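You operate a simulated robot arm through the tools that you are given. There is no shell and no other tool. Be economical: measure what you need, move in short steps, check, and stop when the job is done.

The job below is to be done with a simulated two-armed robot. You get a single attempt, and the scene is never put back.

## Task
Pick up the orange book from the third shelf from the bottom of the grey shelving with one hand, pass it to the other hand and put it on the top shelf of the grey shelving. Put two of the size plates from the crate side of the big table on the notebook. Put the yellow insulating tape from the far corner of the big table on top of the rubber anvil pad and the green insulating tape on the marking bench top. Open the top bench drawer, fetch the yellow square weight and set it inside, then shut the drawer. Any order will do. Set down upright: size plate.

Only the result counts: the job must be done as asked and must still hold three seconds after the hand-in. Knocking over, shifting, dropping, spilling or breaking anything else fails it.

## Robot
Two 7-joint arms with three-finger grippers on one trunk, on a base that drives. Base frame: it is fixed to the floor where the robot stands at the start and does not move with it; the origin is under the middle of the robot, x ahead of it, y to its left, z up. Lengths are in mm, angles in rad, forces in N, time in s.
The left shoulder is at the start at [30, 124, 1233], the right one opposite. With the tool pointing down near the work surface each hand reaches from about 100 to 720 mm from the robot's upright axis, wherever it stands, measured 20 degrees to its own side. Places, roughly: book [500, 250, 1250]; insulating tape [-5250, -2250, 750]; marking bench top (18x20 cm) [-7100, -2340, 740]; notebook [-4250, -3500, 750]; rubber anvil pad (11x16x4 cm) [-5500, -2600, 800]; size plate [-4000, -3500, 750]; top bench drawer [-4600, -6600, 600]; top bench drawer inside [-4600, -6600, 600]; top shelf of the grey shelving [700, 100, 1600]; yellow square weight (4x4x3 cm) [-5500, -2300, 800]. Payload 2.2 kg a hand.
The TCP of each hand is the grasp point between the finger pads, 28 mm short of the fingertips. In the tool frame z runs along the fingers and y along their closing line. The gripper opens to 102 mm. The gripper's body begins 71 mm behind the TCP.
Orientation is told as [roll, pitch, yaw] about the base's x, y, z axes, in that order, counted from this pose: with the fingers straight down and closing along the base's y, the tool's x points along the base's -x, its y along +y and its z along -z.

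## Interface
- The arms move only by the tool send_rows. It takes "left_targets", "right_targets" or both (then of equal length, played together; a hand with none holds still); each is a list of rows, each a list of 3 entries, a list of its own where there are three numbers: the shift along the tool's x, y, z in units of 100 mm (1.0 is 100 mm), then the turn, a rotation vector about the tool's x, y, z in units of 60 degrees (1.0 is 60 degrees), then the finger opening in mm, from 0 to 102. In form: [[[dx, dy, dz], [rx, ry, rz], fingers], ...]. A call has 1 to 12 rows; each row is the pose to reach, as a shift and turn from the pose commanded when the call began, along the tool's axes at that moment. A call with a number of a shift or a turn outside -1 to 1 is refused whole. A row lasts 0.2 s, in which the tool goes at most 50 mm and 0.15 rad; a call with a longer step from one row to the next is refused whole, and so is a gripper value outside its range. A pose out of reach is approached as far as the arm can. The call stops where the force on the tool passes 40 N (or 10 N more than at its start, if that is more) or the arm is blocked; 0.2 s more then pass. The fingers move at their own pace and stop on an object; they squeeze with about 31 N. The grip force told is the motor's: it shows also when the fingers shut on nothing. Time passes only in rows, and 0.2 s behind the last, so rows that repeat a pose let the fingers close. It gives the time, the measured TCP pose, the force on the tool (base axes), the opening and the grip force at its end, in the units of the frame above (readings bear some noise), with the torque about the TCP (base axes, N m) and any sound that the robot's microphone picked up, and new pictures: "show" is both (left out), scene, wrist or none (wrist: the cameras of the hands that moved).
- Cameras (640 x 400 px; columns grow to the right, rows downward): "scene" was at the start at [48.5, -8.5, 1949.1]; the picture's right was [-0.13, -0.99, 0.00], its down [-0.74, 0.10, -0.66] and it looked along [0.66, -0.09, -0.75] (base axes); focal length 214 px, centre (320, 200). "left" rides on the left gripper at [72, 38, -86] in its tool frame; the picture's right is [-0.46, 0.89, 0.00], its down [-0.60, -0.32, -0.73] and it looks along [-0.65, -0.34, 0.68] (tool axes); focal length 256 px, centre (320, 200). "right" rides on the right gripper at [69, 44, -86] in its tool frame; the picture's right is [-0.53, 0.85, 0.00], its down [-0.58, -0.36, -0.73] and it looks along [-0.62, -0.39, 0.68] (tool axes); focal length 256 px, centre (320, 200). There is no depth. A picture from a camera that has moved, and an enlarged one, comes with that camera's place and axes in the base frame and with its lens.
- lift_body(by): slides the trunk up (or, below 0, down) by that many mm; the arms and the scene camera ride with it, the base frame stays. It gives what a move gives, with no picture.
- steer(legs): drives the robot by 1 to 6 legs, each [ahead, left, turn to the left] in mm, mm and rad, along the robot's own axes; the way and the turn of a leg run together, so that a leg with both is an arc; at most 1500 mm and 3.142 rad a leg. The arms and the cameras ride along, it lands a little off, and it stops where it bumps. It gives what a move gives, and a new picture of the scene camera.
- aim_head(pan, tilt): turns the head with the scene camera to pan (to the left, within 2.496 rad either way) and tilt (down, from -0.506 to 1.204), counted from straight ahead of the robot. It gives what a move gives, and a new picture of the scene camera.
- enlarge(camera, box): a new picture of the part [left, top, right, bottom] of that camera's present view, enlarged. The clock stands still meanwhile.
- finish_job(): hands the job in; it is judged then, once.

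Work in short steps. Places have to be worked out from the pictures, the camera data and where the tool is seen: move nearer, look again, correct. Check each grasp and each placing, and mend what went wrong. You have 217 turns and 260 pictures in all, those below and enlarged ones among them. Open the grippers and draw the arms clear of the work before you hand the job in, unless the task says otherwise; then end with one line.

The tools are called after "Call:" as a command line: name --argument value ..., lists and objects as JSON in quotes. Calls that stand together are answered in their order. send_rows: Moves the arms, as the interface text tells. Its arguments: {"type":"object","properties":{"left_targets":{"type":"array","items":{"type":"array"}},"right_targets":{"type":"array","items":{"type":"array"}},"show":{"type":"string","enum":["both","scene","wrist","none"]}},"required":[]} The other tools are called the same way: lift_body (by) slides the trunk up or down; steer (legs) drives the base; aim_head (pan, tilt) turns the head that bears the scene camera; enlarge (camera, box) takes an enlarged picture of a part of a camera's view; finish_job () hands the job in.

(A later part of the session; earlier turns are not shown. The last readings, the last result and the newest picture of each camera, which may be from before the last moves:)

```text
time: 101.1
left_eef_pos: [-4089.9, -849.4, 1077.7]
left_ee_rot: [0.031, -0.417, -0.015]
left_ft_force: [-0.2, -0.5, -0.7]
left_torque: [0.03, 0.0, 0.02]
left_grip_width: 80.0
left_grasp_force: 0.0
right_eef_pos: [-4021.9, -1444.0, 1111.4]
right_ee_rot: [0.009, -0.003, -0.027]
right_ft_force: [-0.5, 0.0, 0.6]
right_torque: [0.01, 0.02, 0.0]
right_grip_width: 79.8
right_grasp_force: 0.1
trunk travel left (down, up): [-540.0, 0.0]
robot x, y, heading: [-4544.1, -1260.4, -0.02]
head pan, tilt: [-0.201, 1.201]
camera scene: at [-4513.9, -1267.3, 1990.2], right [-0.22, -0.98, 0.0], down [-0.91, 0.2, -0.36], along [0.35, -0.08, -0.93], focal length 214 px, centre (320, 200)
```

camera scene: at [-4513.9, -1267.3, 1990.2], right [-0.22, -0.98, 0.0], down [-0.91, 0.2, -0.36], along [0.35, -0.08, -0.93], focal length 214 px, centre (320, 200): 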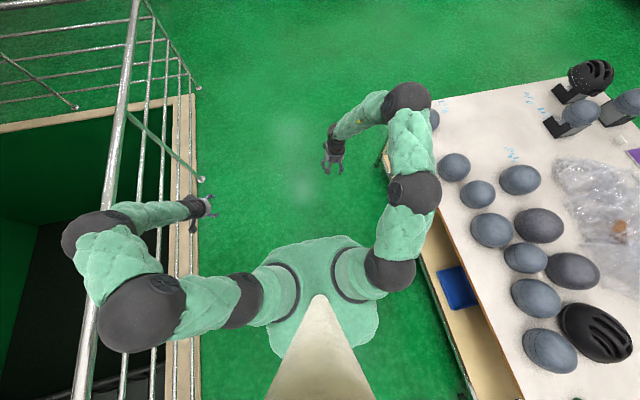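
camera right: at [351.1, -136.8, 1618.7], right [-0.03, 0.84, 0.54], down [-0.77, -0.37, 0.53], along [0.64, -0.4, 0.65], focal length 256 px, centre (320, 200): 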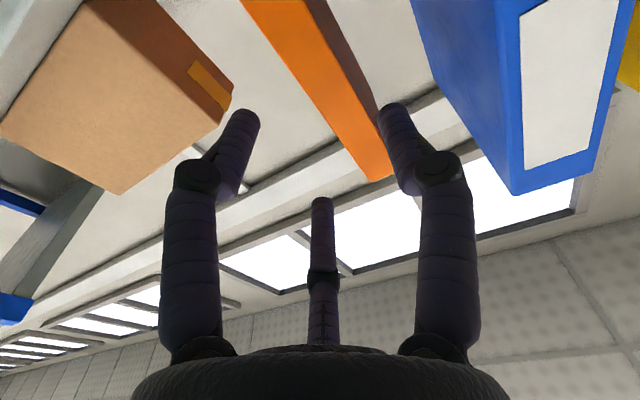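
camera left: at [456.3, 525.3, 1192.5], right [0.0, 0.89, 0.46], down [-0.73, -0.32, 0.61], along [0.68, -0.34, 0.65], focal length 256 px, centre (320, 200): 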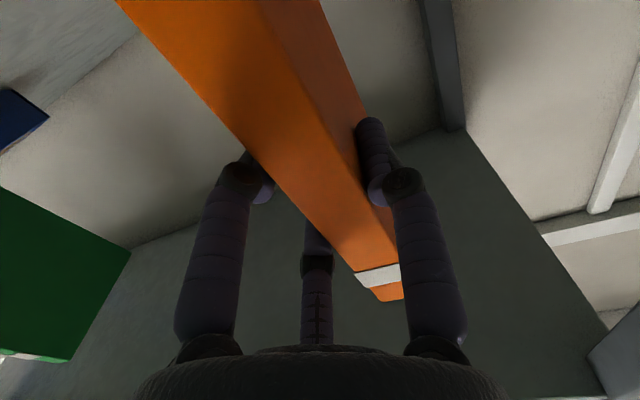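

Turn to face the table (heading −π/2) and strafe to x≈−5370, staying clear of the table edge (y≈−2060).

Call:
steer --legs '[[0, 0, -1.55], [0, -830, 0]]'

Call:
aim_head --pan -0.1 --tilt 0.7

```text
time: 109.4
left_eef_pos: [-4960.0, -1681.5, 1077.0]
left_ee_rot: [0.032, -0.418, -1.604]
left_ft_force: [0.1, -0.3, -0.7]
left_torque: [0.06, 0.04, 0.01]
left_grip_width: 80.1
left_grasp_force: 0.0
right_eef_pos: [-5556.4, -1740.7, 1111.3]
right_ee_rot: [0.011, -0.004, -1.611]
right_ft_force: [0.6, -0.7, -0.4]
right_torque: [-0.02, 0.03, -0.03]
right_grip_width: 80.0
right_grasp_force: 0.1
trunk travel left (down, up): [-540.0, 0.0]
robot x, y, heading: [-5362.3, -1228.6, -1.605]
head pan, tilt: [-0.201, 1.201]
camera scene: at [-5373.5, -1249.4, 1990.2], right [-0.97, 0.23, 0.0], down [0.22, 0.91, -0.36], along [-0.08, -0.35, -0.93], focal length 214 px, centre (320, 200)
```

scene: 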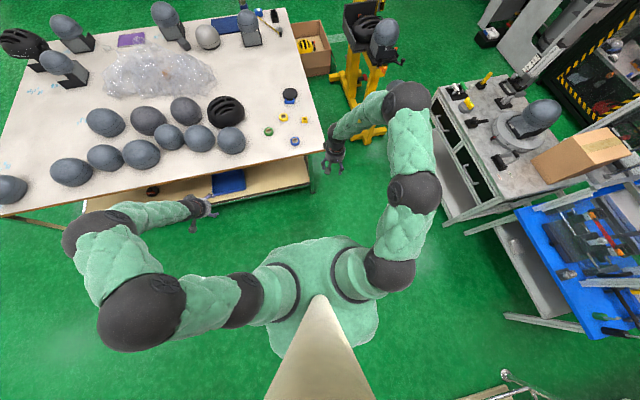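

```text
time: 110.3
left_eef_pos: [-4960.7, -1682.3, 1078.0]
left_ee_rot: [0.032, -0.416, -1.601]
left_ft_force: [-1.2, 0.3, 0.3]
left_torque: [-0.02, -0.01, -0.01]
left_grip_width: 79.9
left_grasp_force: 0.2
right_eef_pos: [-5556.4, -1740.8, 1111.7]
right_ee_rot: [0.012, -0.004, -1.611]
right_ft_force: [0.7, -0.3, 0.1]
right_torque: [-0.01, 0.01, 0.01]
right_grip_width: 80.1
right_grasp_force: 0.1
trunk travel left (down, up): [-540.0, 0.0]
robot x, y, heading: [-5363.5, -1222.5, -1.608]
head pan, tilt: [-0.099, 0.7]
camera scene: at [-5371.4, -1279.1, 2026.1], right [-0.99, 0.13, 0.0], down [0.09, 0.64, -0.76], along [-0.1, -0.76, -0.64], focal length 214 px, centre (320, 200)
```

scene: 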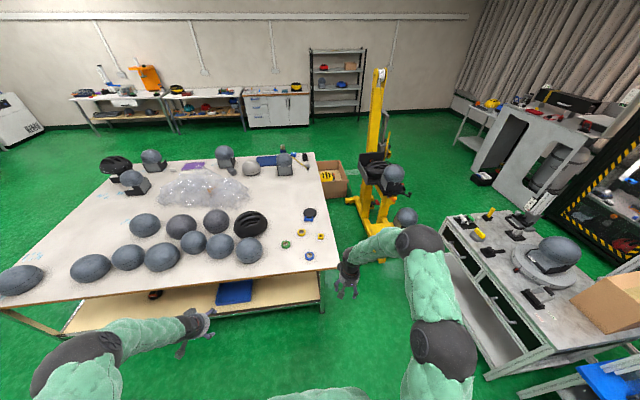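

The aisle at the table's end has room. First: green tape from this side with the left hand. Drive ahead 460 mm (base ~370 mm from the edge) and level the left tool.

Call:
send_rows --left_targets '[[[0, -0.2, 0], [0, 0.13, 0], 102], [[0, -0.4, 0], [0, 0.26, 0], 102], [[0, -0.6, 0], [0, 0.4, 0], 102], [[0, -0.8, 0], [0, 0.4, 0], 102], [[0, -1.0, 0], [0, 0.4, 0], 102]]' --show "none"

Call:
steer --legs '[[460, 0, 0.035]]'

```text
time: 111.5
left_eef_pos: [-5063.0, -1680.3, 1073.8]
left_ee_rot: [0.03, 0.002, -1.59]
left_ft_force: [0.3, -0.5, -0.3]
left_torque: [-0.02, 0.01, 0.03]
left_grip_width: 101.9
left_grasp_force: 0.0
right_eef_pos: [-5557.2, -1740.8, 1112.3]
right_ee_rot: [0.011, -0.004, -1.609]
right_ft_force: [-0.2, -0.1, 0.1]
right_torque: [-0.01, 0.01, 0.06]
right_grip_width: 80.0
right_grasp_force: 0.0
trunk travel left (down, up): [-540.0, 0.0]
robot x, y, heading: [-5364.3, -1224.3, -1.602]
head pan, tilt: [-0.099, 0.7]
```

```text
time: 114.3
left_eef_pos: [-5055.8, -2130.4, 1072.4]
left_ee_rot: [0.031, 0.0, -1.555]
left_ft_force: [-0.1, 0.7, 0.1]
left_torque: [0.02, 0.02, -0.01]
left_grip_width: 102.0
left_grasp_force: 0.0
right_eef_pos: [-5546.9, -2207.3, 1111.5]
right_ee_rot: [0.01, -0.005, -1.578]
right_ft_force: [-0.2, 0.0, -0.4]
right_torque: [0.0, 0.0, 0.01]
right_grip_width: 79.8
right_grasp_force: 0.0
trunk travel left (down, up): [-540.0, 0.0]
robot x, y, heading: [-5369.3, -1683.9, -1.571]
head pan, tilt: [-0.099, 0.7]
camera scene: at [-5378.1, -1739.8, 2026.1], right [-0.99, 0.1, 0.0], down [0.06, 0.64, -0.76], along [-0.08, -0.76, -0.64], focal length 214 px, centre (320, 200)
```

scene: 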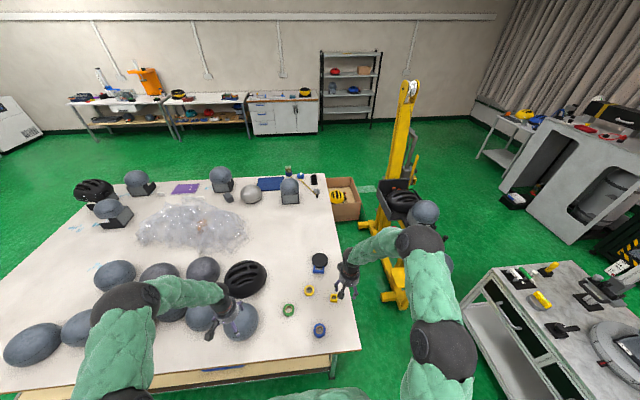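

Move the left hand over the green tape (≈(−5268,−2288)) at this height.

Call:
send_rows --left_targets '[[[-0.1, -0.45, 0], [0, 0, 0], 102], [[-0.2, -0.9, 0], [0, 0, 0], 102]]' --show "none"

Call:
send_rows --left_targets '[[[-0.3, -0.35, 0], [0, 0, 0], 102], [[-0.6, -0.7, 0], [0, 0, 0], 102], [[-0.8, -1.0, 0], [0, 0, 0], 102]]' --show "none"

Call:
send_rows --left_targets '[[[-0.25, -0.1, 0.4], [0, 0, 0], 102], [[-0.5, -0.2, 0.8], [0, 0, 0], 102]]' --show "both"

```text
time: 114.9
left_eef_pos: [-5144.3, -2152.1, 1070.4]
left_ee_rot: [0.029, 0.001, -1.555]
left_ft_force: [-0.2, 1.0, 0.7]
left_torque: [0.0, 0.0, -0.01]
left_grip_width: 102.2
left_grasp_force: 0.0
right_eef_pos: [-5548.1, -2207.7, 1111.0]
right_ee_rot: [0.011, -0.002, -1.577]
right_ft_force: [-0.3, -0.9, -0.2]
right_torque: [0.03, -0.04, 0.0]
right_grip_width: 79.9
right_grasp_force: 0.0
trunk travel left (down, up): [-540.0, 0.0]
robot x, y, heading: [-5366.9, -1685.7, -1.569]
head pan, tilt: [-0.099, 0.7]
```

```text
time: 115.7
left_eef_pos: [-5244.6, -2233.6, 1064.9]
left_ee_rot: [0.029, 0.003, -1.554]
left_ft_force: [0.6, -0.9, -0.6]
left_torque: [0.02, -0.03, 0.02]
left_grip_width: 101.9
left_grasp_force: 0.1
right_eef_pos: [-5547.9, -2208.0, 1112.1]
right_ee_rot: [0.009, -0.004, -1.578]
right_ft_force: [-0.2, -0.6, 0.1]
right_torque: [0.01, -0.04, -0.03]
right_grip_width: 79.9
right_grasp_force: 0.1
trunk travel left (down, up): [-540.0, 0.0]
robot x, y, heading: [-5369.1, -1687.4, -1.568]
head pan, tilt: [-0.099, 0.7]
```

```text
time: 116.3
left_eef_pos: [-5256.7, -2285.1, 986.1]
left_ee_rot: [0.03, 0.002, -1.557]
left_ft_force: [0.6, -1.0, 1.2]
left_torque: [0.04, 0.01, -0.01]
left_grip_width: 102.1
left_grasp_force: 0.1
right_eef_pos: [-5548.8, -2208.7, 1110.2]
right_ee_rot: [0.011, -0.003, -1.579]
right_ft_force: [0.1, 0.5, -0.2]
right_torque: [0.01, -0.01, 0.01]
right_grip_width: 79.7
right_grasp_force: 0.1
trunk travel left (down, up): [-540.0, 0.0]
robot x, y, heading: [-5371.1, -1687.0, -1.567]
head pan, tilt: [-0.099, 0.7]
camera scene: at [-5378.6, -1741.5, 2026.0], right [-0.99, 0.1, 0.0], down [0.06, 0.64, -0.76], along [-0.08, -0.76, -0.64], focal length 214 px, centre (320, 200)
camera left: at [-5222.7, -2212.9, 1072.3], right [0.89, -0.45, 0.03], down [-0.33, -0.61, 0.72], along [-0.31, -0.65, -0.69], focal length 256 px, centre (320, 200)
```

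scene: 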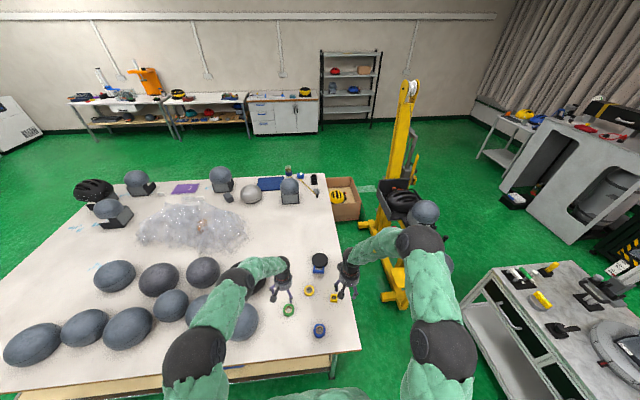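
left: 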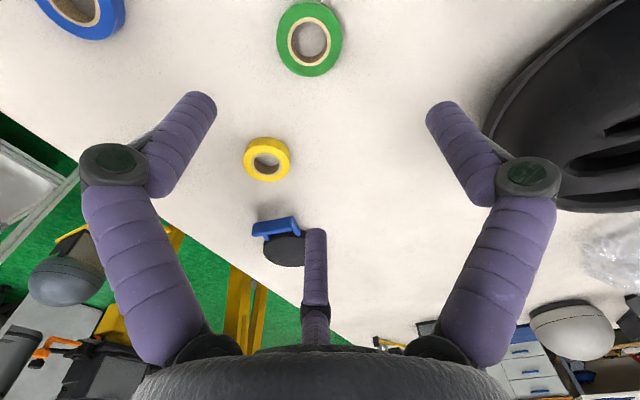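

Green tape centre ≈(−5260,−2280), diameter ~66 mm. Centre over it and descend to z≈815.

Call:
send_rows --left_targets '[[[0.05, -0.03, 0.4], [0.029, 0, 0], 102], [[0.05, -0.03, 0.85], [0.029, 0, 0], 102], [[0.05, -0.03, 0.98], [0.029, 0, 0], 102]]' --show "none"

Call:
send_rows --left_targets '[[[0, 0, 0.4], [0, 0, 0], 102], [[0, 0, 0.73], [0, 0, 0], 102]]' --show "wrist"

```text
time: 117.1
left_eef_pos: [-5258.3, -2279.3, 886.6]
left_ee_rot: [-0.001, 0.001, -1.556]
left_ft_force: [1.0, 0.6, -0.1]
left_torque: [0.02, 0.01, -0.01]
left_grip_width: 102.2
left_grasp_force: 0.1
right_eef_pos: [-5548.1, -2207.3, 1111.8]
right_ee_rot: [0.01, -0.003, -1.578]
right_ft_force: [0.1, -0.1, 0.0]
right_torque: [0.01, 0.03, 0.0]
right_grip_width: 79.8
right_grasp_force: 0.1
trunk travel left (down, up): [-540.0, 0.0]
robot x, y, heading: [-5368.0, -1684.1, -1.57]
head pan, tilt: [-0.099, 0.7]
```

```text
time: 117.7
left_eef_pos: [-5258.5, -2279.0, 815.7]
left_ee_rot: [-0.002, 0.002, -1.554]
left_ft_force: [0.8, -1.6, 0.5]
left_torque: [0.1, 0.05, -0.01]
left_grip_width: 101.8
left_grasp_force: 0.0
right_eef_pos: [-5548.0, -2207.0, 1112.5]
right_ee_rot: [0.01, -0.003, -1.578]
right_ft_force: [0.9, 0.0, -0.4]
right_torque: [0.01, -0.03, -0.01]
right_grip_width: 79.9
right_grasp_force: 0.0
trunk travel left (down, up): [-540.0, 0.0]
robot x, y, heading: [-5372.0, -1686.4, -1.572]
head pan, tilt: [-0.099, 0.7]
camera left: at [-5221.9, -2207.5, 900.8], right [0.89, -0.45, 0.0], down [-0.31, -0.61, 0.73], along [-0.33, -0.65, -0.68], focal length 256 px, centre (320, 200)
```

left: 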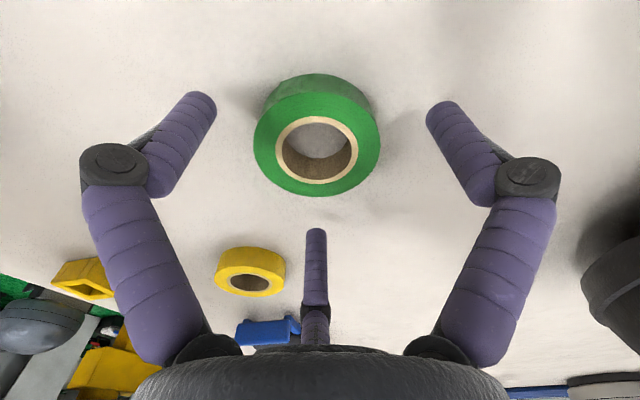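

Well centred; tape's top at ~783. Descend ~22 mm slowly and close.

Call:
send_rows --left_targets '[[[0, 0, 0.1], [0, 0, 0], 102], [[0, 0, 0.17], [0, 0, 0], 102], [[0, 0, 0.22], [0, 0, 0], 102], [[0, 0, 0.22], [0, 0, 0], 60], [[0, 0, 0.22], [0, 0, 0], 50], [[0, 0, 0.22], [0, 0, 0], 50]]' --show "wrist"

```text
time: 118.7
left_eef_pos: [-5262.1, -2279.7, 802.8]
left_ee_rot: [0.0, 0.001, -1.555]
left_ft_force: [-6.3, 22.9, 50.4]
left_torque: [1.39, 0.81, -0.19]
left_grip_width: 78.4
left_grasp_force: 21.0
right_eef_pos: [-5548.1, -2202.1, 1113.4]
right_ee_rot: [0.014, -0.007, -1.579]
right_ft_force: [0.0, -0.3, 0.1]
right_torque: [-0.04, 0.03, -0.02]
right_grip_width: 80.2
right_grasp_force: 0.0
trunk travel left (down, up): [-540.0, 0.0]
robot x, y, heading: [-5371.5, -1683.2, -1.572]
head pan, tilt: [-0.099, 0.7]
stopped in row 5 (left hand): the force on the tool passed its limit at 56 N (the readings are from after the stop); the commanded pose is now the measured one
camera left: at [-5225.1, -2206.8, 887.5], right [0.89, -0.45, 0.0], down [-0.31, -0.61, 0.73], along [-0.33, -0.65, -0.68], focal length 256 px, centre (320, 200)
```

left: 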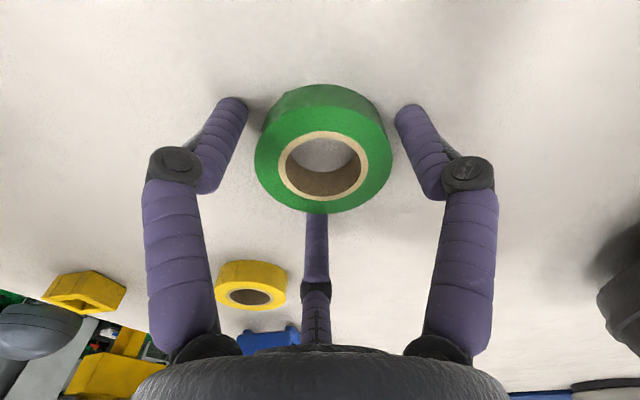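

Tips touched the table (surface ≈775). Raise ~4 mm and close.

Call:
send_rows --left_targets '[[[0, 0, -0.05], [0, 0, 0], 80], [[0, 0, -0.05], [0, 0, 0], 60], [[0, 0, -0.05], [0, 0, 0], 45], [[0, 0, -0.05], [0, 0, 0], 45]]' --show "wrist"

```text
time: 119.7
left_eef_pos: [-5263.0, -2278.5, 804.2]
left_ee_rot: [-0.001, -0.002, -1.555]
left_ft_force: [-11.8, 13.2, 48.1]
left_torque: [2.1, 1.17, 0.22]
left_grip_width: 63.6
left_grasp_force: 30.7
right_eef_pos: [-5548.4, -2203.4, 1113.8]
right_ee_rot: [0.013, -0.007, -1.577]
right_ft_force: [0.3, -0.6, -1.8]
right_torque: [0.0, -0.02, 0.04]
right_grip_width: 79.9
right_grasp_force: 0.0
trunk travel left (down, up): [-540.0, 0.0]
robot x, y, heading: [-5371.0, -1687.0, -1.569]
head pan, tilt: [-0.099, 0.7]
camera left: at [-5225.7, -2206.3, 890.3], right [0.89, -0.45, 0.0], down [-0.31, -0.61, 0.73], along [-0.33, -0.65, -0.68], focal length 256 px, centre (320, 200)
```

left: 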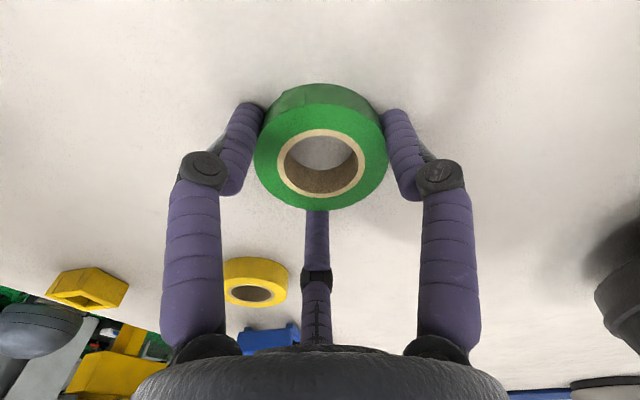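

Gripped at 64 mm. Lift slowly 60 mm.

Call:
send_rows --left_targets '[[[0, 0, -0.1], [0, 0, 0], 45], [[0, 0, -0.3], [0, 0, 0], 45], [[0, 0, -0.6], [0, 0, 0], 45]]' --show "wrist"

```text
time: 120.5
left_eef_pos: [-5259.0, -2281.1, 861.0]
left_ee_rot: [-0.002, 0.004, -1.554]
left_ft_force: [-0.3, -0.4, -0.7]
left_torque: [-0.09, -0.02, 0.0]
left_grip_width: 63.3
left_grasp_force: 30.8
right_eef_pos: [-5547.0, -2207.7, 1111.8]
right_ee_rot: [0.01, -0.004, -1.577]
right_ft_force: [-0.3, 0.0, 1.0]
right_torque: [-0.02, 0.0, -0.01]
right_grip_width: 80.1
right_grasp_force: 0.0
trunk travel left (down, up): [-540.0, 0.0]
robot x, y, heading: [-5369.3, -1687.0, -1.569]
head pan, tilt: [-0.099, 0.7]
camera left: at [-5221.7, -2208.4, 946.2], right [0.89, -0.45, 0.0], down [-0.31, -0.61, 0.73], along [-0.33, -0.65, -0.68], focal length 256 px, centre (320, 200)
```

left: 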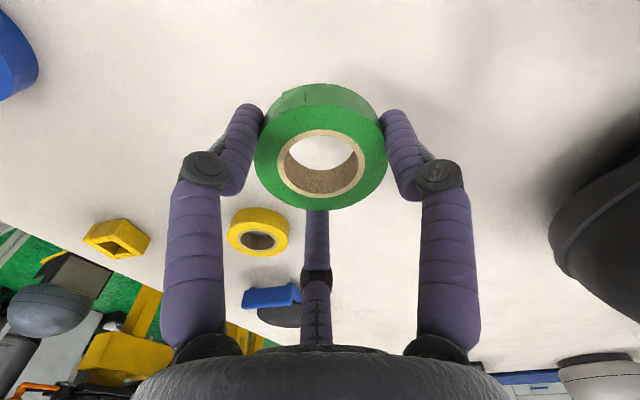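

Tape held. Now I'll park the left hand over the floor side and pitch the right hand 45° forward for longer reach (yellow tape ≈(−5384,−2374), anvil ≈(−5458,−2550), table top ≈775).

Call:
send_rows --left_targets '[[[0, 0, -0.3], [0, 0, 0], 45], [[0, 0, -0.6], [0, 0, 0], 45], [[0, 0, -0.9], [0, 0, 0], 45], [[0.2, 0, -1.0], [0, 0, 0], 45], [[0.5, 0, -1.0], [0, 0, 0], 45], [[0.9, 0, -1.0], [0, 0, 0], 45]]' --right_targets '[[[0, 0, 0], [0, -0.125, 0], 102], [[0, 0, 0], [0, -0.25, 0], 102], [[0, 0, 0], [0, -0.375, 0], 102], [[0, 0, 0], [0, -0.5, 0], 102], [[0, 0, 0], [0, -0.625, 0], 102], [[0, 0, 0], [0, -0.75, 0], 102]]' --show "none"

Call:
send_rows --left_targets '[[[0.4, 0, -0.3], [0, 0, 0], 45], [[0.7, 0, -0.6], [0, 0, 0], 45], [[1.0, 0, -0.9], [0, 0, 0], 45]]' --show "none"

Call:
send_rows --left_targets '[[[0.45, 0, 0], [0, 0, 0], 45], [[0.9, 0, 0], [0, 0, 0], 45]]' --show "scene"

```text
time: 121.9
left_eef_pos: [-5261.4, -2189.9, 962.3]
left_ee_rot: [-0.001, 0.0, -1.554]
left_ft_force: [-0.7, 1.4, 0.7]
left_torque: [0.01, 0.03, 0.0]
left_grip_width: 62.9
left_grasp_force: 31.2
right_eef_pos: [-5547.6, -2206.6, 1112.6]
right_ee_rot: [0.016, -0.793, -1.59]
right_ft_force: [-0.4, 0.0, 0.5]
right_torque: [0.02, 0.0, 0.03]
right_grip_width: 101.9
right_grasp_force: 0.1
trunk travel left (down, up): [-540.0, 0.0]
robot x, y, heading: [-5368.2, -1687.9, -1.576]
head pan, tilt: [-0.099, 0.7]
```

```text
time: 122.7
left_eef_pos: [-5262.1, -2087.6, 1054.1]
left_ee_rot: [0.001, -0.001, -1.554]
left_ft_force: [0.6, -0.2, -0.1]
left_torque: [-0.01, 0.0, 0.01]
left_grip_width: 62.9
left_grasp_force: 30.9
right_eef_pos: [-5547.9, -2209.3, 1112.8]
right_ee_rot: [0.016, -0.792, -1.588]
right_ft_force: [0.2, 0.6, 0.0]
right_torque: [0.01, -0.01, -0.01]
right_grip_width: 102.0
right_grasp_force: 0.0
trunk travel left (down, up): [-540.0, 0.0]
robot x, y, heading: [-5367.9, -1688.8, -1.568]
head pan, tilt: [-0.099, 0.7]
```

```text
time: 123.3
left_eef_pos: [-5264.8, -2000.7, 1054.6]
left_ee_rot: [-0.001, -0.002, -1.557]
left_ft_force: [-0.1, 0.3, 0.5]
left_torque: [-0.04, 0.01, -0.02]
left_grip_width: 62.8
left_grasp_force: 31.1
right_eef_pos: [-5547.3, -2207.4, 1113.3]
right_ee_rot: [0.016, -0.791, -1.588]
right_ft_force: [0.2, 0.0, -0.1]
right_torque: [-0.01, 0.02, 0.05]
right_grip_width: 101.9
right_grasp_force: 0.1
trunk travel left (down, up): [-540.0, 0.0]
robot x, y, heading: [-5365.2, -1684.9, -1.571]
head pan, tilt: [-0.099, 0.7]
camera scene: at [-5378.2, -1736.8, 2026.2], right [-0.99, 0.1, 0.0], down [0.06, 0.64, -0.77], along [-0.08, -0.76, -0.64], focal length 214 px, centre (320, 200)
```

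scene: 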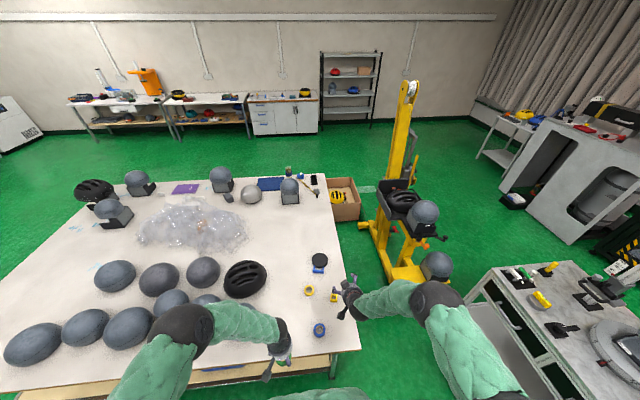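

Lower trunk 200 mm (left hand first 60 mm further back), then bring the right hand over the yellow tape.

Call:
send_rows --left_targets '[[[0.4, 0, 0], [0, 0, 0], 45], [[0.6, 0, 0], [0, 0, 0], 45]]' --right_targets '[[[0, 0.4, 0], [0, 0, 0], 102], [[0, 0.8, 0], [0, 0, 0], 102]]' --show "none"

Call:
lift_body --by -200

Call:
send_rows --right_targets '[[[-0.3, 0.3, 0.3], [0, 0, 0], 102], [[-0.55, 0.6, 0.55], [0, 0, 0], 102], [[-0.75, 0.83, 0.75], [0, 0, 0], 102]]' --show "both"

```text
time: 123.9
left_eef_pos: [-5265.6, -1941.6, 1054.2]
left_ee_rot: [-0.003, 0.002, -1.554]
left_ft_force: [0.7, 0.3, -0.3]
left_torque: [0.03, 0.07, 0.0]
left_grip_width: 62.7
left_grasp_force: 31.2
right_eef_pos: [-5465.0, -2208.0, 1111.3]
right_ee_rot: [0.014, -0.788, -1.588]
right_ft_force: [-0.4, -0.3, -0.4]
right_torque: [0.0, 0.0, 0.0]
right_grip_width: 102.1
right_grasp_force: 0.1
trunk travel left (down, up): [-540.0, 0.0]
robot x, y, heading: [-5368.9, -1684.8, -1.569]
head pan, tilt: [-0.099, 0.7]
```

```text
time: 126.1
left_eef_pos: [-5266.7, -1940.7, 853.8]
left_ee_rot: [0.001, 0.001, -1.554]
left_ft_force: [-0.5, 0.1, -0.4]
left_torque: [-0.04, 0.02, 0.03]
left_grip_width: 62.3
left_grasp_force: 30.3
right_eef_pos: [-5465.6, -2206.6, 911.9]
right_ee_rot: [0.015, -0.789, -1.589]
right_ft_force: [0.4, 0.1, -1.3]
right_torque: [0.01, 0.01, 0.02]
right_grip_width: 101.9
right_grasp_force: 0.0
trunk travel left (down, up): [-340.0, 200.0]
robot x, y, heading: [-5370.9, -1682.2, -1.568]
head pan, tilt: [-0.099, 0.7]
```

```text
refused: row 1 steps farther than a row can; nothing moved
```

Call:
send_rows --right_targets '[[[-0.2, 0.2, 0.2], [0, 0, 0], 102], [[-0.4, 0.42, 0.4], [0, 0, 0], 102], [[-0.6, 0.64, 0.6], [0, 0, 0], 102], [[-0.75, 0.83, 0.75], [0, 0, 0], 102]]' --show "both"

```text
time: 127.1
left_eef_pos: [-5266.6, -1941.2, 853.5]
left_ee_rot: [-0.002, 0.001, -1.554]
left_ft_force: [0.4, 0.4, -0.4]
left_torque: [0.04, -0.01, -0.02]
left_grip_width: 62.3
left_grasp_force: 30.7
right_eef_pos: [-5383.1, -2314.3, 913.6]
right_ee_rot: [0.016, -0.788, -1.588]
right_ft_force: [0.6, 0.1, 0.5]
right_torque: [0.01, 0.04, -0.01]
right_grip_width: 102.0
right_grasp_force: 0.0
trunk travel left (down, up): [-340.0, 200.0]
robot x, y, heading: [-5369.2, -1684.6, -1.576]
head pan, tilt: [-0.099, 0.7]
camera scene: at [-5377.3, -1740.3, 1826.1], right [-0.99, 0.1, 0.0], down [0.06, 0.64, -0.76], along [-0.08, -0.76, -0.64], focal length 214 px, centre (320, 200)
camera right: at [-5338.9, -2205.3, 924.9], right [0.84, -0.38, 0.39], down [-0.37, 0.11, 0.92], along [-0.4, -0.92, -0.05], focal length 256 px, centre (320, 200)
```

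scene: 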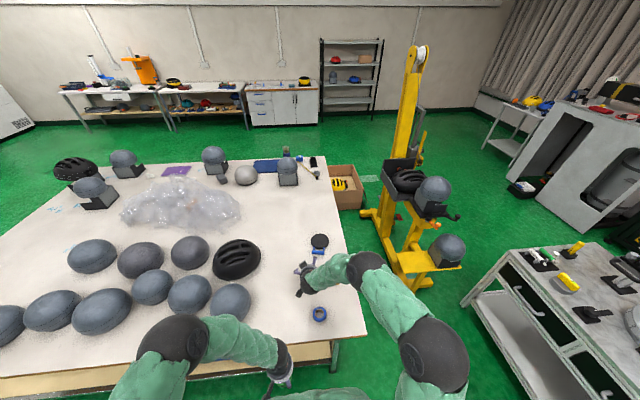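
right: 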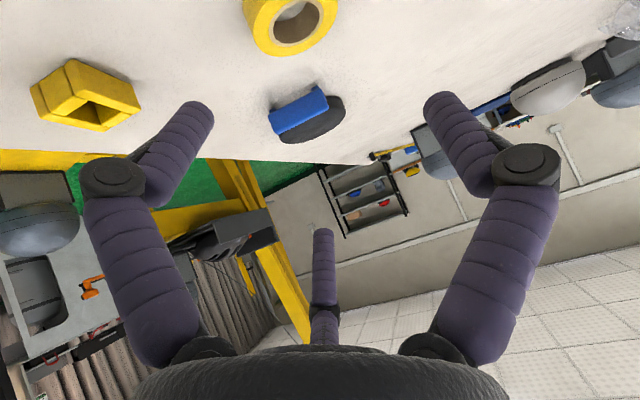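

Yellow tape at ≈(−5382,−2385); aligned in x. Move down toward it partially and verify.

Call:
send_rows --right_targets '[[[0.14, 0, 0.28], [0, 0, 0], 102], [[0.28, 0, 0.56], [0, 0, 0], 102], [[0.36, 0, 0.85], [0, 0, 0], 102]]' --show "wrist"

```text
time: 127.9
left_eef_pos: [-5266.1, -1940.4, 853.9]
left_ee_rot: [0.0, 0.0, -1.555]
left_ft_force: [0.3, 0.2, -0.6]
left_torque: [-0.01, -0.05, 0.0]
left_grip_width: 62.3
left_grasp_force: 31.1
right_eef_pos: [-5380.1, -2351.2, 827.1]
right_ee_rot: [0.015, -0.791, -1.588]
right_ft_force: [0.4, 0.3, 0.2]
right_torque: [0.0, -0.02, -0.02]
right_grip_width: 102.9
right_grasp_force: 0.0
trunk travel left (down, up): [-340.0, 200.0]
robot x, y, heading: [-5369.4, -1685.4, -1.568]
head pan, tilt: [-0.099, 0.7]
camera right: at [-5335.9, -2241.2, 840.4], right [0.84, -0.38, 0.39], down [-0.37, 0.12, 0.92], along [-0.4, -0.92, -0.05], focal length 256 px, centre (320, 200)
```

right: 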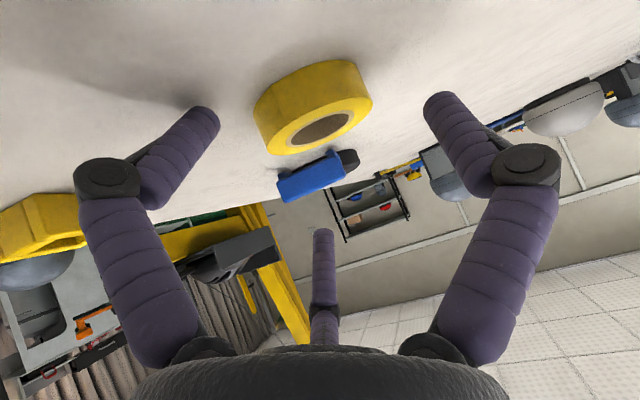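

Continue down to the tape and close.

Call:
send_rows --right_targets '[[[0.03, 0.02, 0.15], [0, 0, 0], 102], [[0.055, 0.02, 0.28], [0, 0, 0], 102], [[0.055, 0.02, 0.28], [0, 0, 0], 80], [[0.055, 0.02, 0.28], [0, 0, 0], 60], [[0.055, 0.02, 0.28], [0, 0, 0], 45], [[0.055, 0.02, 0.28], [0, 0, 0], 45]]' --show "wrist"

```text
time: 129.3
left_eef_pos: [-5266.3, -1940.0, 854.1]
left_ee_rot: [0.0, 0.002, -1.556]
left_ft_force: [0.0, 0.3, -1.1]
left_torque: [0.0, 0.0, -0.02]
left_grip_width: 62.4
left_grasp_force: 31.4
right_eef_pos: [-5377.9, -2364.3, 804.3]
right_ee_rot: [0.017, -0.788, -1.589]
right_ft_force: [0.7, 1.2, 1.7]
right_torque: [0.04, -0.01, 0.01]
right_grip_width: 51.6
right_grasp_force: 0.8
trunk travel left (down, up): [-340.0, 200.0]
robot x, y, heading: [-5368.9, -1687.1, -1.57]
head pan, tilt: [-0.099, 0.7]
camera right: at [-5335.1, -2255.5, 816.4], right [0.84, -0.38, 0.39], down [-0.37, 0.12, 0.92], along [-0.4, -0.92, -0.05], focal length 256 px, centre (320, 200)
```

right: 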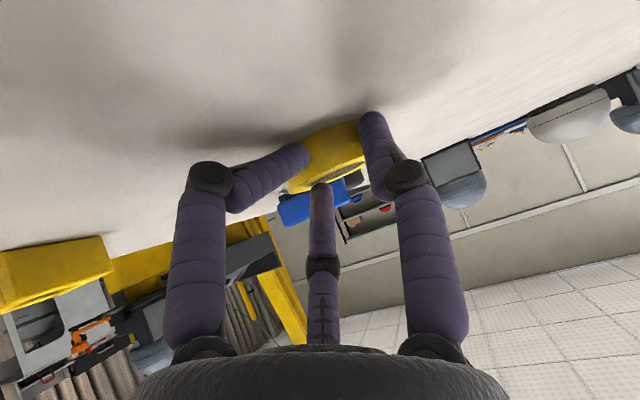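

The fingers are closing in front of the tape's centre. Reopen, look.

Call:
send_rows --right_targets '[[[0, 0, 0], [0, 0, 0], 102], [[0, 0, 0], [0, 0, 0], 102], [[-0.07, 0, -0.07], [0, 0, 0], 102]]' --show "wrist"

```text
time: 130.1
left_eef_pos: [-5265.6, -1940.4, 854.1]
left_ee_rot: [0.0, 0.002, -1.555]
left_ft_force: [0.6, -0.2, -0.8]
left_torque: [-0.01, 0.03, -0.02]
left_grip_width: 62.0
left_grasp_force: 30.4
right_eef_pos: [-5378.9, -2363.4, 814.1]
right_ee_rot: [0.016, -0.788, -1.589]
right_ft_force: [1.2, -1.6, 3.2]
right_torque: [0.08, -0.03, -0.02]
right_grip_width: 100.7
right_grasp_force: 0.0
trunk travel left (down, up): [-340.0, 200.0]
robot x, y, heading: [-5371.0, -1688.2, -1.57]
head pan, tilt: [-0.099, 0.7]
camera right: at [-5334.7, -2254.2, 826.7], right [0.84, -0.38, 0.39], down [-0.37, 0.11, 0.92], along [-0.4, -0.92, -0.05], focal length 256 px, centre (320, 200)
```

right: 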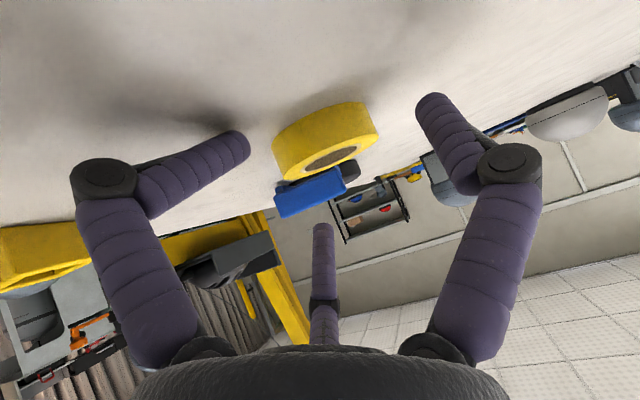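

The tape slid to about (−5383,−2407). Raise, go further forward, come down vertically over it.

Call:
send_rows --right_targets '[[[-0.16, 0, -0.155], [0, 0, 0], 102], [[-0.395, -0.04, 0.087], [0, 0, 0], 102], [[-0.395, -0.04, 0.087], [0, 0, 0], 102]]' --show "wrist"

```text
time: 130.9
left_eef_pos: [-5266.3, -1939.8, 854.1]
left_ee_rot: [0.0, 0.001, -1.556]
left_ft_force: [-0.2, 0.4, 0.0]
left_torque: [-0.03, -0.01, 0.01]
left_grip_width: 62.5
left_grasp_force: 30.9
right_eef_pos: [-5384.1, -2398.6, 836.5]
right_ee_rot: [0.015, -0.79, -1.588]
right_ft_force: [0.5, -0.3, 0.1]
right_torque: [0.03, 0.0, 0.0]
right_grip_width: 102.1
right_grasp_force: 0.1
trunk travel left (down, up): [-340.0, 200.0]
robot x, y, heading: [-5371.2, -1684.9, -1.569]
head pan, tilt: [-0.099, 0.7]
camera right: at [-5340.2, -2288.4, 848.4], right [0.84, -0.38, 0.39], down [-0.37, 0.12, 0.92], along [-0.4, -0.92, -0.05], focal length 256 px, centre (320, 200)
```

right: 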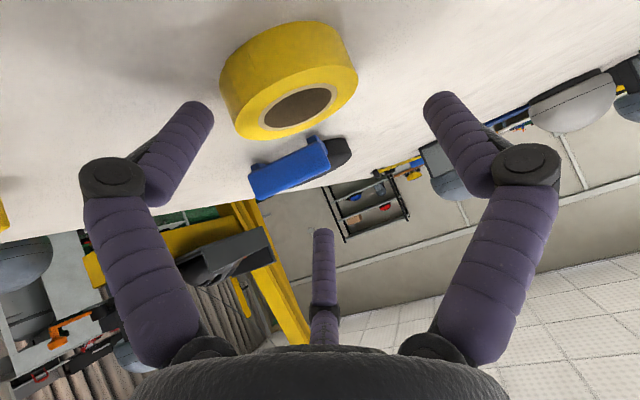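

Tape centred at y≈−2403. Descend vertically and close.

Call:
send_rows --right_targets '[[[0.15, 0.02, 0.12], [0, 0, 0], 102], [[0.29, 0.02, 0.235], [0, 0, 0], 102], [[0.29, 0.02, 0.235], [0, 0, 0], 80], [[0.29, 0.02, 0.235], [0, 0, 0], 60], [[0.29, 0.02, 0.235], [0, 0, 0], 45], [[0.29, 0.02, 0.235], [0, 0, 0], 45]]' --show "wrist"

```text
time: 132.3
left_eef_pos: [-5267.5, -1939.2, 854.7]
left_ee_rot: [-0.001, -0.001, -1.555]
left_ft_force: [0.1, -1.0, -1.2]
left_torque: [0.0, -0.01, -0.02]
left_grip_width: 62.1
left_grasp_force: 31.0
right_eef_pos: [-5383.7, -2393.3, 803.4]
right_ee_rot: [0.014, -0.795, -1.591]
right_ft_force: [1.0, 10.3, 30.1]
right_torque: [-0.13, -0.73, 0.73]
right_grip_width: 51.6
right_grasp_force: 0.1
trunk travel left (down, up): [-340.0, 200.0]
robot x, y, heading: [-5371.9, -1686.8, -1.573]
head pan, tilt: [-0.099, 0.7]
camera right: at [-5338.5, -2284.3, 814.4], right [0.84, -0.38, 0.39], down [-0.37, 0.12, 0.92], along [-0.4, -0.92, -0.04], focal length 256 px, centre (320, 200)
```

right: 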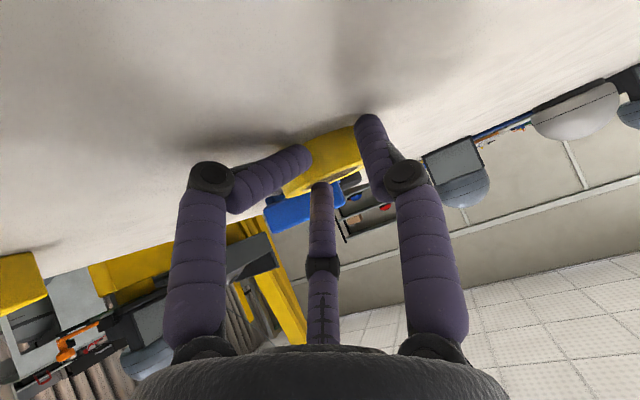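

The 45° grasp slips. I'll use a near-vertical grasp (tilt ~0.2 rad) instead: open, raise, un-tilt, and drive 40 mm closer.

Call:
send_rows --right_targets '[[[0, 0, 0], [0, 0, 0], 102], [[-0.1, 0, -0.1], [0, 0, 0], 102], [[-0.35, 0, -0.35], [0, 0, 0], 102], [[-0.6, 0, -0.6], [0, 0.1, 0], 102], [[-0.6, 0, -0.6], [0, 0.23, 0], 102], [[-0.6, 0, -0.6], [0, 0.35, 0], 102], [[-0.6, 0, -0.6], [0, 0.46, 0], 102], [[-0.6, 0, -0.6], [0, 0.56, 0], 102]]' --left_targets '[[[0, 0, 0], [0, 0, 0], 45], [[0, 0, 0], [0, 0, 0], 45], [[0, 0, 0], [0, 0, 0], 45], [[0, 0, 0], [0, 0, 0], 45], [[0.2, 0, 0], [0, 0, 0], 45], [[0.4, 0, 0], [0, 0, 0], 45], [[0.5, 0, 0], [0, 0, 0], 45], [[0.5, 0, 0], [0, 0, 0], 45]]' --show "none"

Call:
steer --legs '[[40, 0, 0]]'

Call:
enlarge --camera "right" --box '[0, 0, 640, 400]'

```text
time: 134.1
left_eef_pos: [-5266.3, -1891.5, 854.0]
left_ee_rot: [0.001, 0.001, -1.555]
left_ft_force: [0.1, 0.5, 0.2]
left_torque: [0.01, 0.01, 0.0]
left_grip_width: 58.9
left_grasp_force: 30.7
right_eef_pos: [-5382.4, -2395.0, 884.3]
right_ee_rot: [0.011, -0.201, -1.577]
right_ft_force: [0.0, 0.5, -0.6]
right_torque: [-0.01, -0.02, 0.04]
right_grip_width: 101.9
right_grasp_force: 0.1
trunk travel left (down, up): [-340.0, 200.0]
robot x, y, heading: [-5369.4, -1685.5, -1.57]
head pan, tilt: [-0.099, 0.7]
```

```text
time: 135.0
left_eef_pos: [-5268.0, -1931.0, 853.1]
left_ee_rot: [-0.001, 0.004, -1.555]
left_ft_force: [-0.6, 0.7, -0.9]
left_torque: [0.06, 0.0, -0.02]
left_grip_width: 59.0
left_grasp_force: 31.0
right_eef_pos: [-5383.9, -2435.3, 882.0]
right_ee_rot: [0.01, -0.201, -1.581]
right_ft_force: [-0.4, 0.1, 0.0]
right_torque: [0.03, -0.03, 0.0]
right_grip_width: 101.9
right_grasp_force: 0.0
trunk travel left (down, up): [-340.0, 200.0]
robot x, y, heading: [-5371.5, -1724.3, -1.574]
head pan, tilt: [-0.099, 0.7]
camera scene: at [-5378.1, -1781.3, 1826.0], right [-0.99, 0.1, 0.0], down [0.06, 0.64, -0.76], along [-0.08, -0.76, -0.65], focal length 214 px, centre (320, 200)
```

scene: 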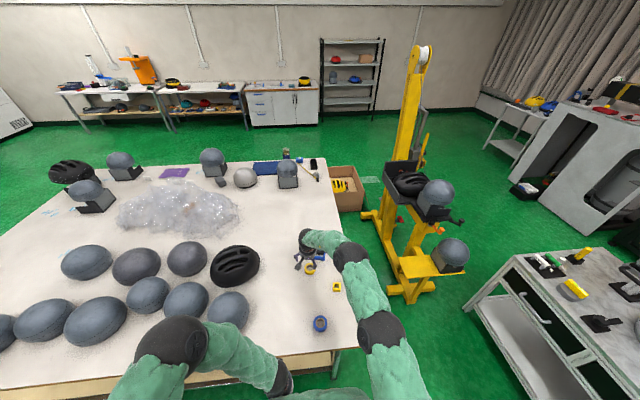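

```text
1.00 times, centred on (320, 200) of right (not enlarged: the box is as wide or as high as the picture)
camera zoom: at [-5339.6, -2350.2, 953.0], right [0.84, -0.53, 0.12], down [-0.38, -0.42, 0.83], along [-0.39, -0.74, -0.55], focal length 256 px, centre (320, 200)
```

zoom: 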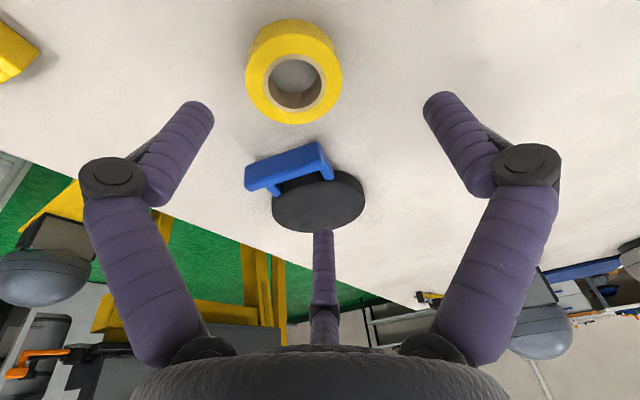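

Yellow at ≈(−5389,−2434), pad disc centre ≈(−5450,−2558) with the handle at y≈−2500. Use tilt 0.4; move over the tape, and also check the green tape in the left hand.

Call:
send_rows --right_targets '[[[0.08, -0.03, 0.2], [0, -0.1, 0], 102], [[0.18, -0.05, 0.37], [0, -0.19, 0], 102]]' --show "wrist"

Call:
enlarge --camera "left" --box '[160, 50, 480, 250]'

```text
time: 135.6
left_eef_pos: [-5266.7, -1929.7, 853.6]
left_ee_rot: [0.0, 0.002, -1.555]
left_ft_force: [0.2, 0.0, -0.6]
left_torque: [0.01, 0.03, 0.05]
left_grip_width: 59.0
left_grasp_force: 31.0
right_eef_pos: [-5389.3, -2421.7, 845.9]
right_ee_rot: [0.012, -0.404, -1.582]
right_ft_force: [-1.0, -0.4, 0.2]
right_torque: [-0.03, -0.01, 0.01]
right_grip_width: 102.0
right_grasp_force: 0.1
trunk travel left (down, up): [-340.0, 200.0]
robot x, y, heading: [-5371.5, -1725.6, -1.571]
head pan, tilt: [-0.099, 0.7]
camera right: at [-5344.8, -2325.7, 898.4], right [0.84, -0.5, 0.22], down [-0.38, -0.24, 0.89], along [-0.39, -0.83, -0.39], focal length 256 px, centre (320, 200)
```

right: 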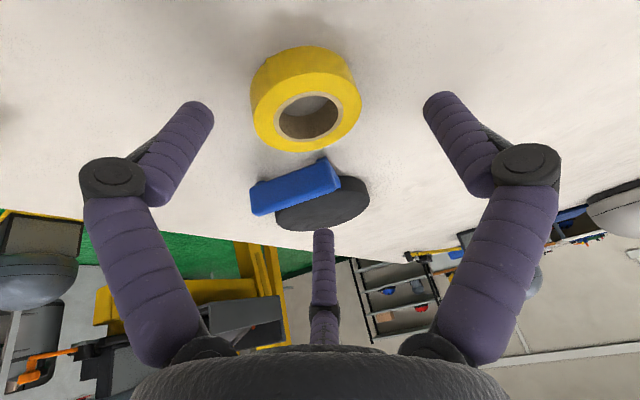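

```text
2.00 times, centred on (320, 150) of left
camera zoom: at [-5231.2, -1857.9, 938.8], right [0.89, -0.45, 0.0], down [-0.31, -0.61, 0.73], along [-0.33, -0.65, -0.68], focal length 512 px, centre (320, 300)
```

zoom: 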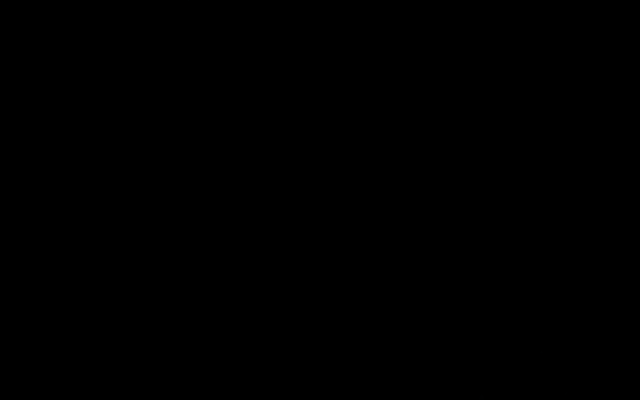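

Left camera is just buried against the torso (will move it out). Descend on the yellow tape and close.

Call:
send_rows --right_targets '[[[0.09, 0.03, 0.18], [0, 0, 0], 102], [[0.17, 0.03, 0.35], [0, 0, 0], 102], [[0.17, 0.03, 0.35], [0, 0, 0], 80], [[0.17, 0.03, 0.35], [0, 0, 0], 60], [[0.17, 0.03, 0.35], [0, 0, 0], 45], [[0.17, 0.03, 0.35], [0, 0, 0], 45]]' --left_targets '[[[-0.2, 0, 0], [0, 0, 0], 45], [[-0.4, 0, 0], [0, 0, 0], 45], [[-0.5, 0, 0], [0, 0, 0], 45], [[-0.5, 0, 0], [0, 0, 0], 45], [[-0.5, 0, 0], [0, 0, 0], 45], [[-0.5, 0, 0], [0, 0, 0], 45]]' --show "wrist"

```text
time: 136.1
left_eef_pos: [-5268.0, -1961.9, 855.3]
left_ee_rot: [-0.002, -0.001, -1.556]
left_ft_force: [0.3, -0.9, 0.4]
left_torque: [-0.01, 0.02, -0.02]
left_grip_width: 59.1
left_grasp_force: 31.2
right_eef_pos: [-5384.8, -2421.7, 815.2]
right_ee_rot: [0.01, -0.403, -1.584]
right_ft_force: [0.3, 5.4, 9.3]
right_torque: [0.62, 0.25, -0.1]
right_grip_width: 102.3
right_grasp_force: 0.0
trunk travel left (down, up): [-340.0, 200.0]
robot x, y, heading: [-5370.0, -1729.7, -1.573]
head pan, tilt: [-0.099, 0.7]
stopped in row 2 (right hand): the force on the tool passed its limit at 54 N (the readings are from after the stop); the commanded pose is now the measured one
camera right: at [-5339.4, -2324.9, 868.1], right [0.84, -0.5, 0.22], down [-0.37, -0.24, 0.9], along [-0.4, -0.83, -0.39], focal length 256 px, centre (320, 200)
camera left: at [-5231.2, -1889.4, 940.6], right [0.89, -0.45, 0.0], down [-0.31, -0.61, 0.73], along [-0.33, -0.65, -0.68], focal length 256 px, centre (320, 200)
```

right: 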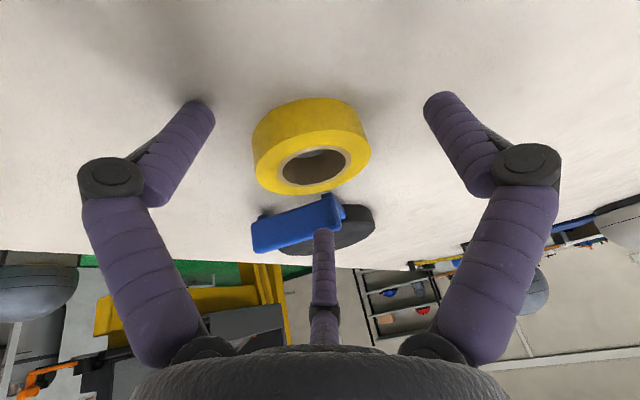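
left: 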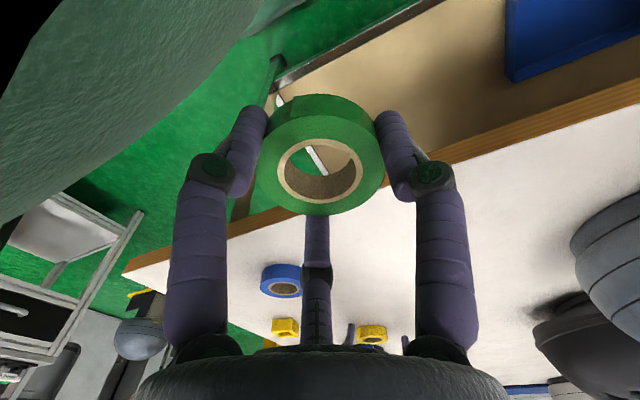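

Tips touch the table; both tapes look right. Close here.

Call:
send_rows --right_targets '[[[0, 0, 0], [0, 0, 0], 80], [[0, 0, 0], [0, 0, 0], 60], [[0, 0, 0], [0, 0, 0], 45], [[0, 0, 0], [0, 0, 0], 45], [[0, 0, 0], [0, 0, 0], 45]]' --show "wrist"

```text
time: 136.7
left_eef_pos: [-5267.4, -1959.6, 856.6]
left_ee_rot: [-0.002, -0.002, -1.556]
left_ft_force: [0.1, 0.1, -0.3]
left_torque: [0.0, -0.03, -0.01]
left_grip_width: 58.7
left_grasp_force: 30.7
right_eef_pos: [-5383.8, -2419.4, 819.0]
right_ee_rot: [0.005, -0.402, -1.586]
right_ft_force: [0.9, 15.8, 25.3]
right_torque: [1.42, 0.46, -0.12]
right_grip_width: 71.1
right_grasp_force: 8.2
trunk travel left (down, up): [-340.0, 200.0]
robot x, y, heading: [-5368.8, -1721.4, -1.568]
head pan, tilt: [-0.099, 0.7]
stopped in row 2 (right hand): the force on the tool passed its limit at 52 N (the readings are from after the stop); the commanded pose is now the measured one
camera right: at [-5338.9, -2323.2, 871.4], right [0.84, -0.5, 0.21], down [-0.37, -0.24, 0.9], along [-0.4, -0.83, -0.39], focal length 256 px, centre (320, 200)
```

right: 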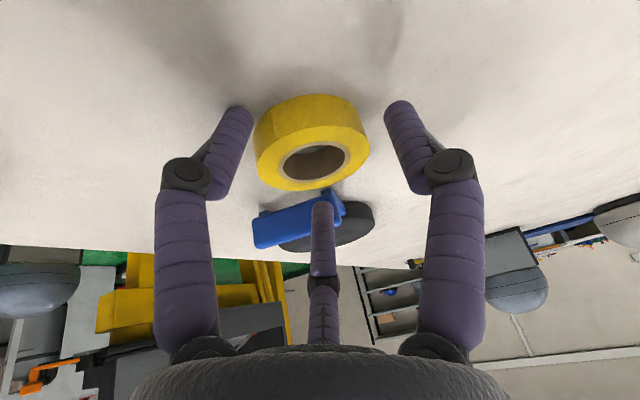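

Analysis: the hand has three fingers 120° apart, so tilting makes one hit the table. A tool-down grasp is needed, so I'll stand sideways to the table (heading 0), where the right shoulder comes nearer. Open, raise and un-tilt.

Call:
send_rows --right_targets '[[[0, 0, 0], [0, 0, 0], 102], [[-0.04, 0, -0.2], [0, 0, 0], 102], [[-0.1, 0, -0.6], [0, 0.13, 0], 102], [[-0.15, 0, -1.0], [0, 0.26, 0], 102], [[-0.15, 0, -1.0], [0, 0.385, 0], 102]]' --show "wrist"

Call:
lift_body --by 100

```text
time: 137.9
left_eef_pos: [-5268.3, -1963.6, 854.8]
left_ee_rot: [-0.002, 0.001, -1.556]
left_ft_force: [0.4, -0.5, 1.0]
left_torque: [0.0, -0.01, 0.0]
left_grip_width: 59.0
left_grasp_force: 31.1
right_eef_pos: [-5383.6, -2398.2, 913.7]
right_ee_rot: [0.006, 0.009, -1.584]
right_ft_force: [0.4, -0.4, -0.3]
right_torque: [0.05, -0.01, 0.0]
right_grip_width: 101.9
right_grasp_force: 0.1
trunk travel left (down, up): [-340.0, 200.0]
robot x, y, heading: [-5370.4, -1725.7, -1.577]
head pan, tilt: [-0.099, 0.7]
camera right: at [-5339.9, -2330.1, 1000.7], right [0.84, -0.54, 0.0], down [-0.38, -0.58, 0.72], along [-0.39, -0.61, -0.69], focal length 256 px, centre (320, 200)
```

right: 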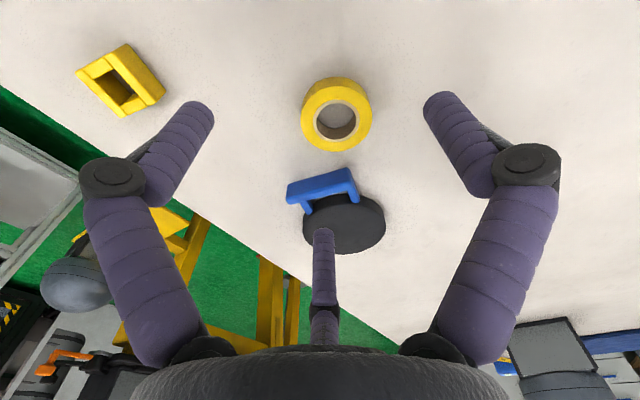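

```text
time: 139.2
left_eef_pos: [-5268.1, -1962.6, 953.9]
left_ee_rot: [-0.002, 0.0, -1.555]
left_ft_force: [0.2, -0.3, -2.2]
left_torque: [-0.01, 0.01, -0.05]
left_grip_width: 59.0
left_grasp_force: 30.8
right_eef_pos: [-5384.4, -2398.6, 1012.2]
right_ee_rot: [0.005, 0.006, -1.582]
right_ft_force: [-0.6, 0.9, -0.5]
right_torque: [-0.01, 0.0, 0.01]
right_grip_width: 101.9
right_grasp_force: 0.0
trunk travel left (down, up): [-440.0, 100.0]
robot x, y, heading: [-5369.1, -1722.8, -1.572]
head pan, tilt: [-0.099, 0.7]
```

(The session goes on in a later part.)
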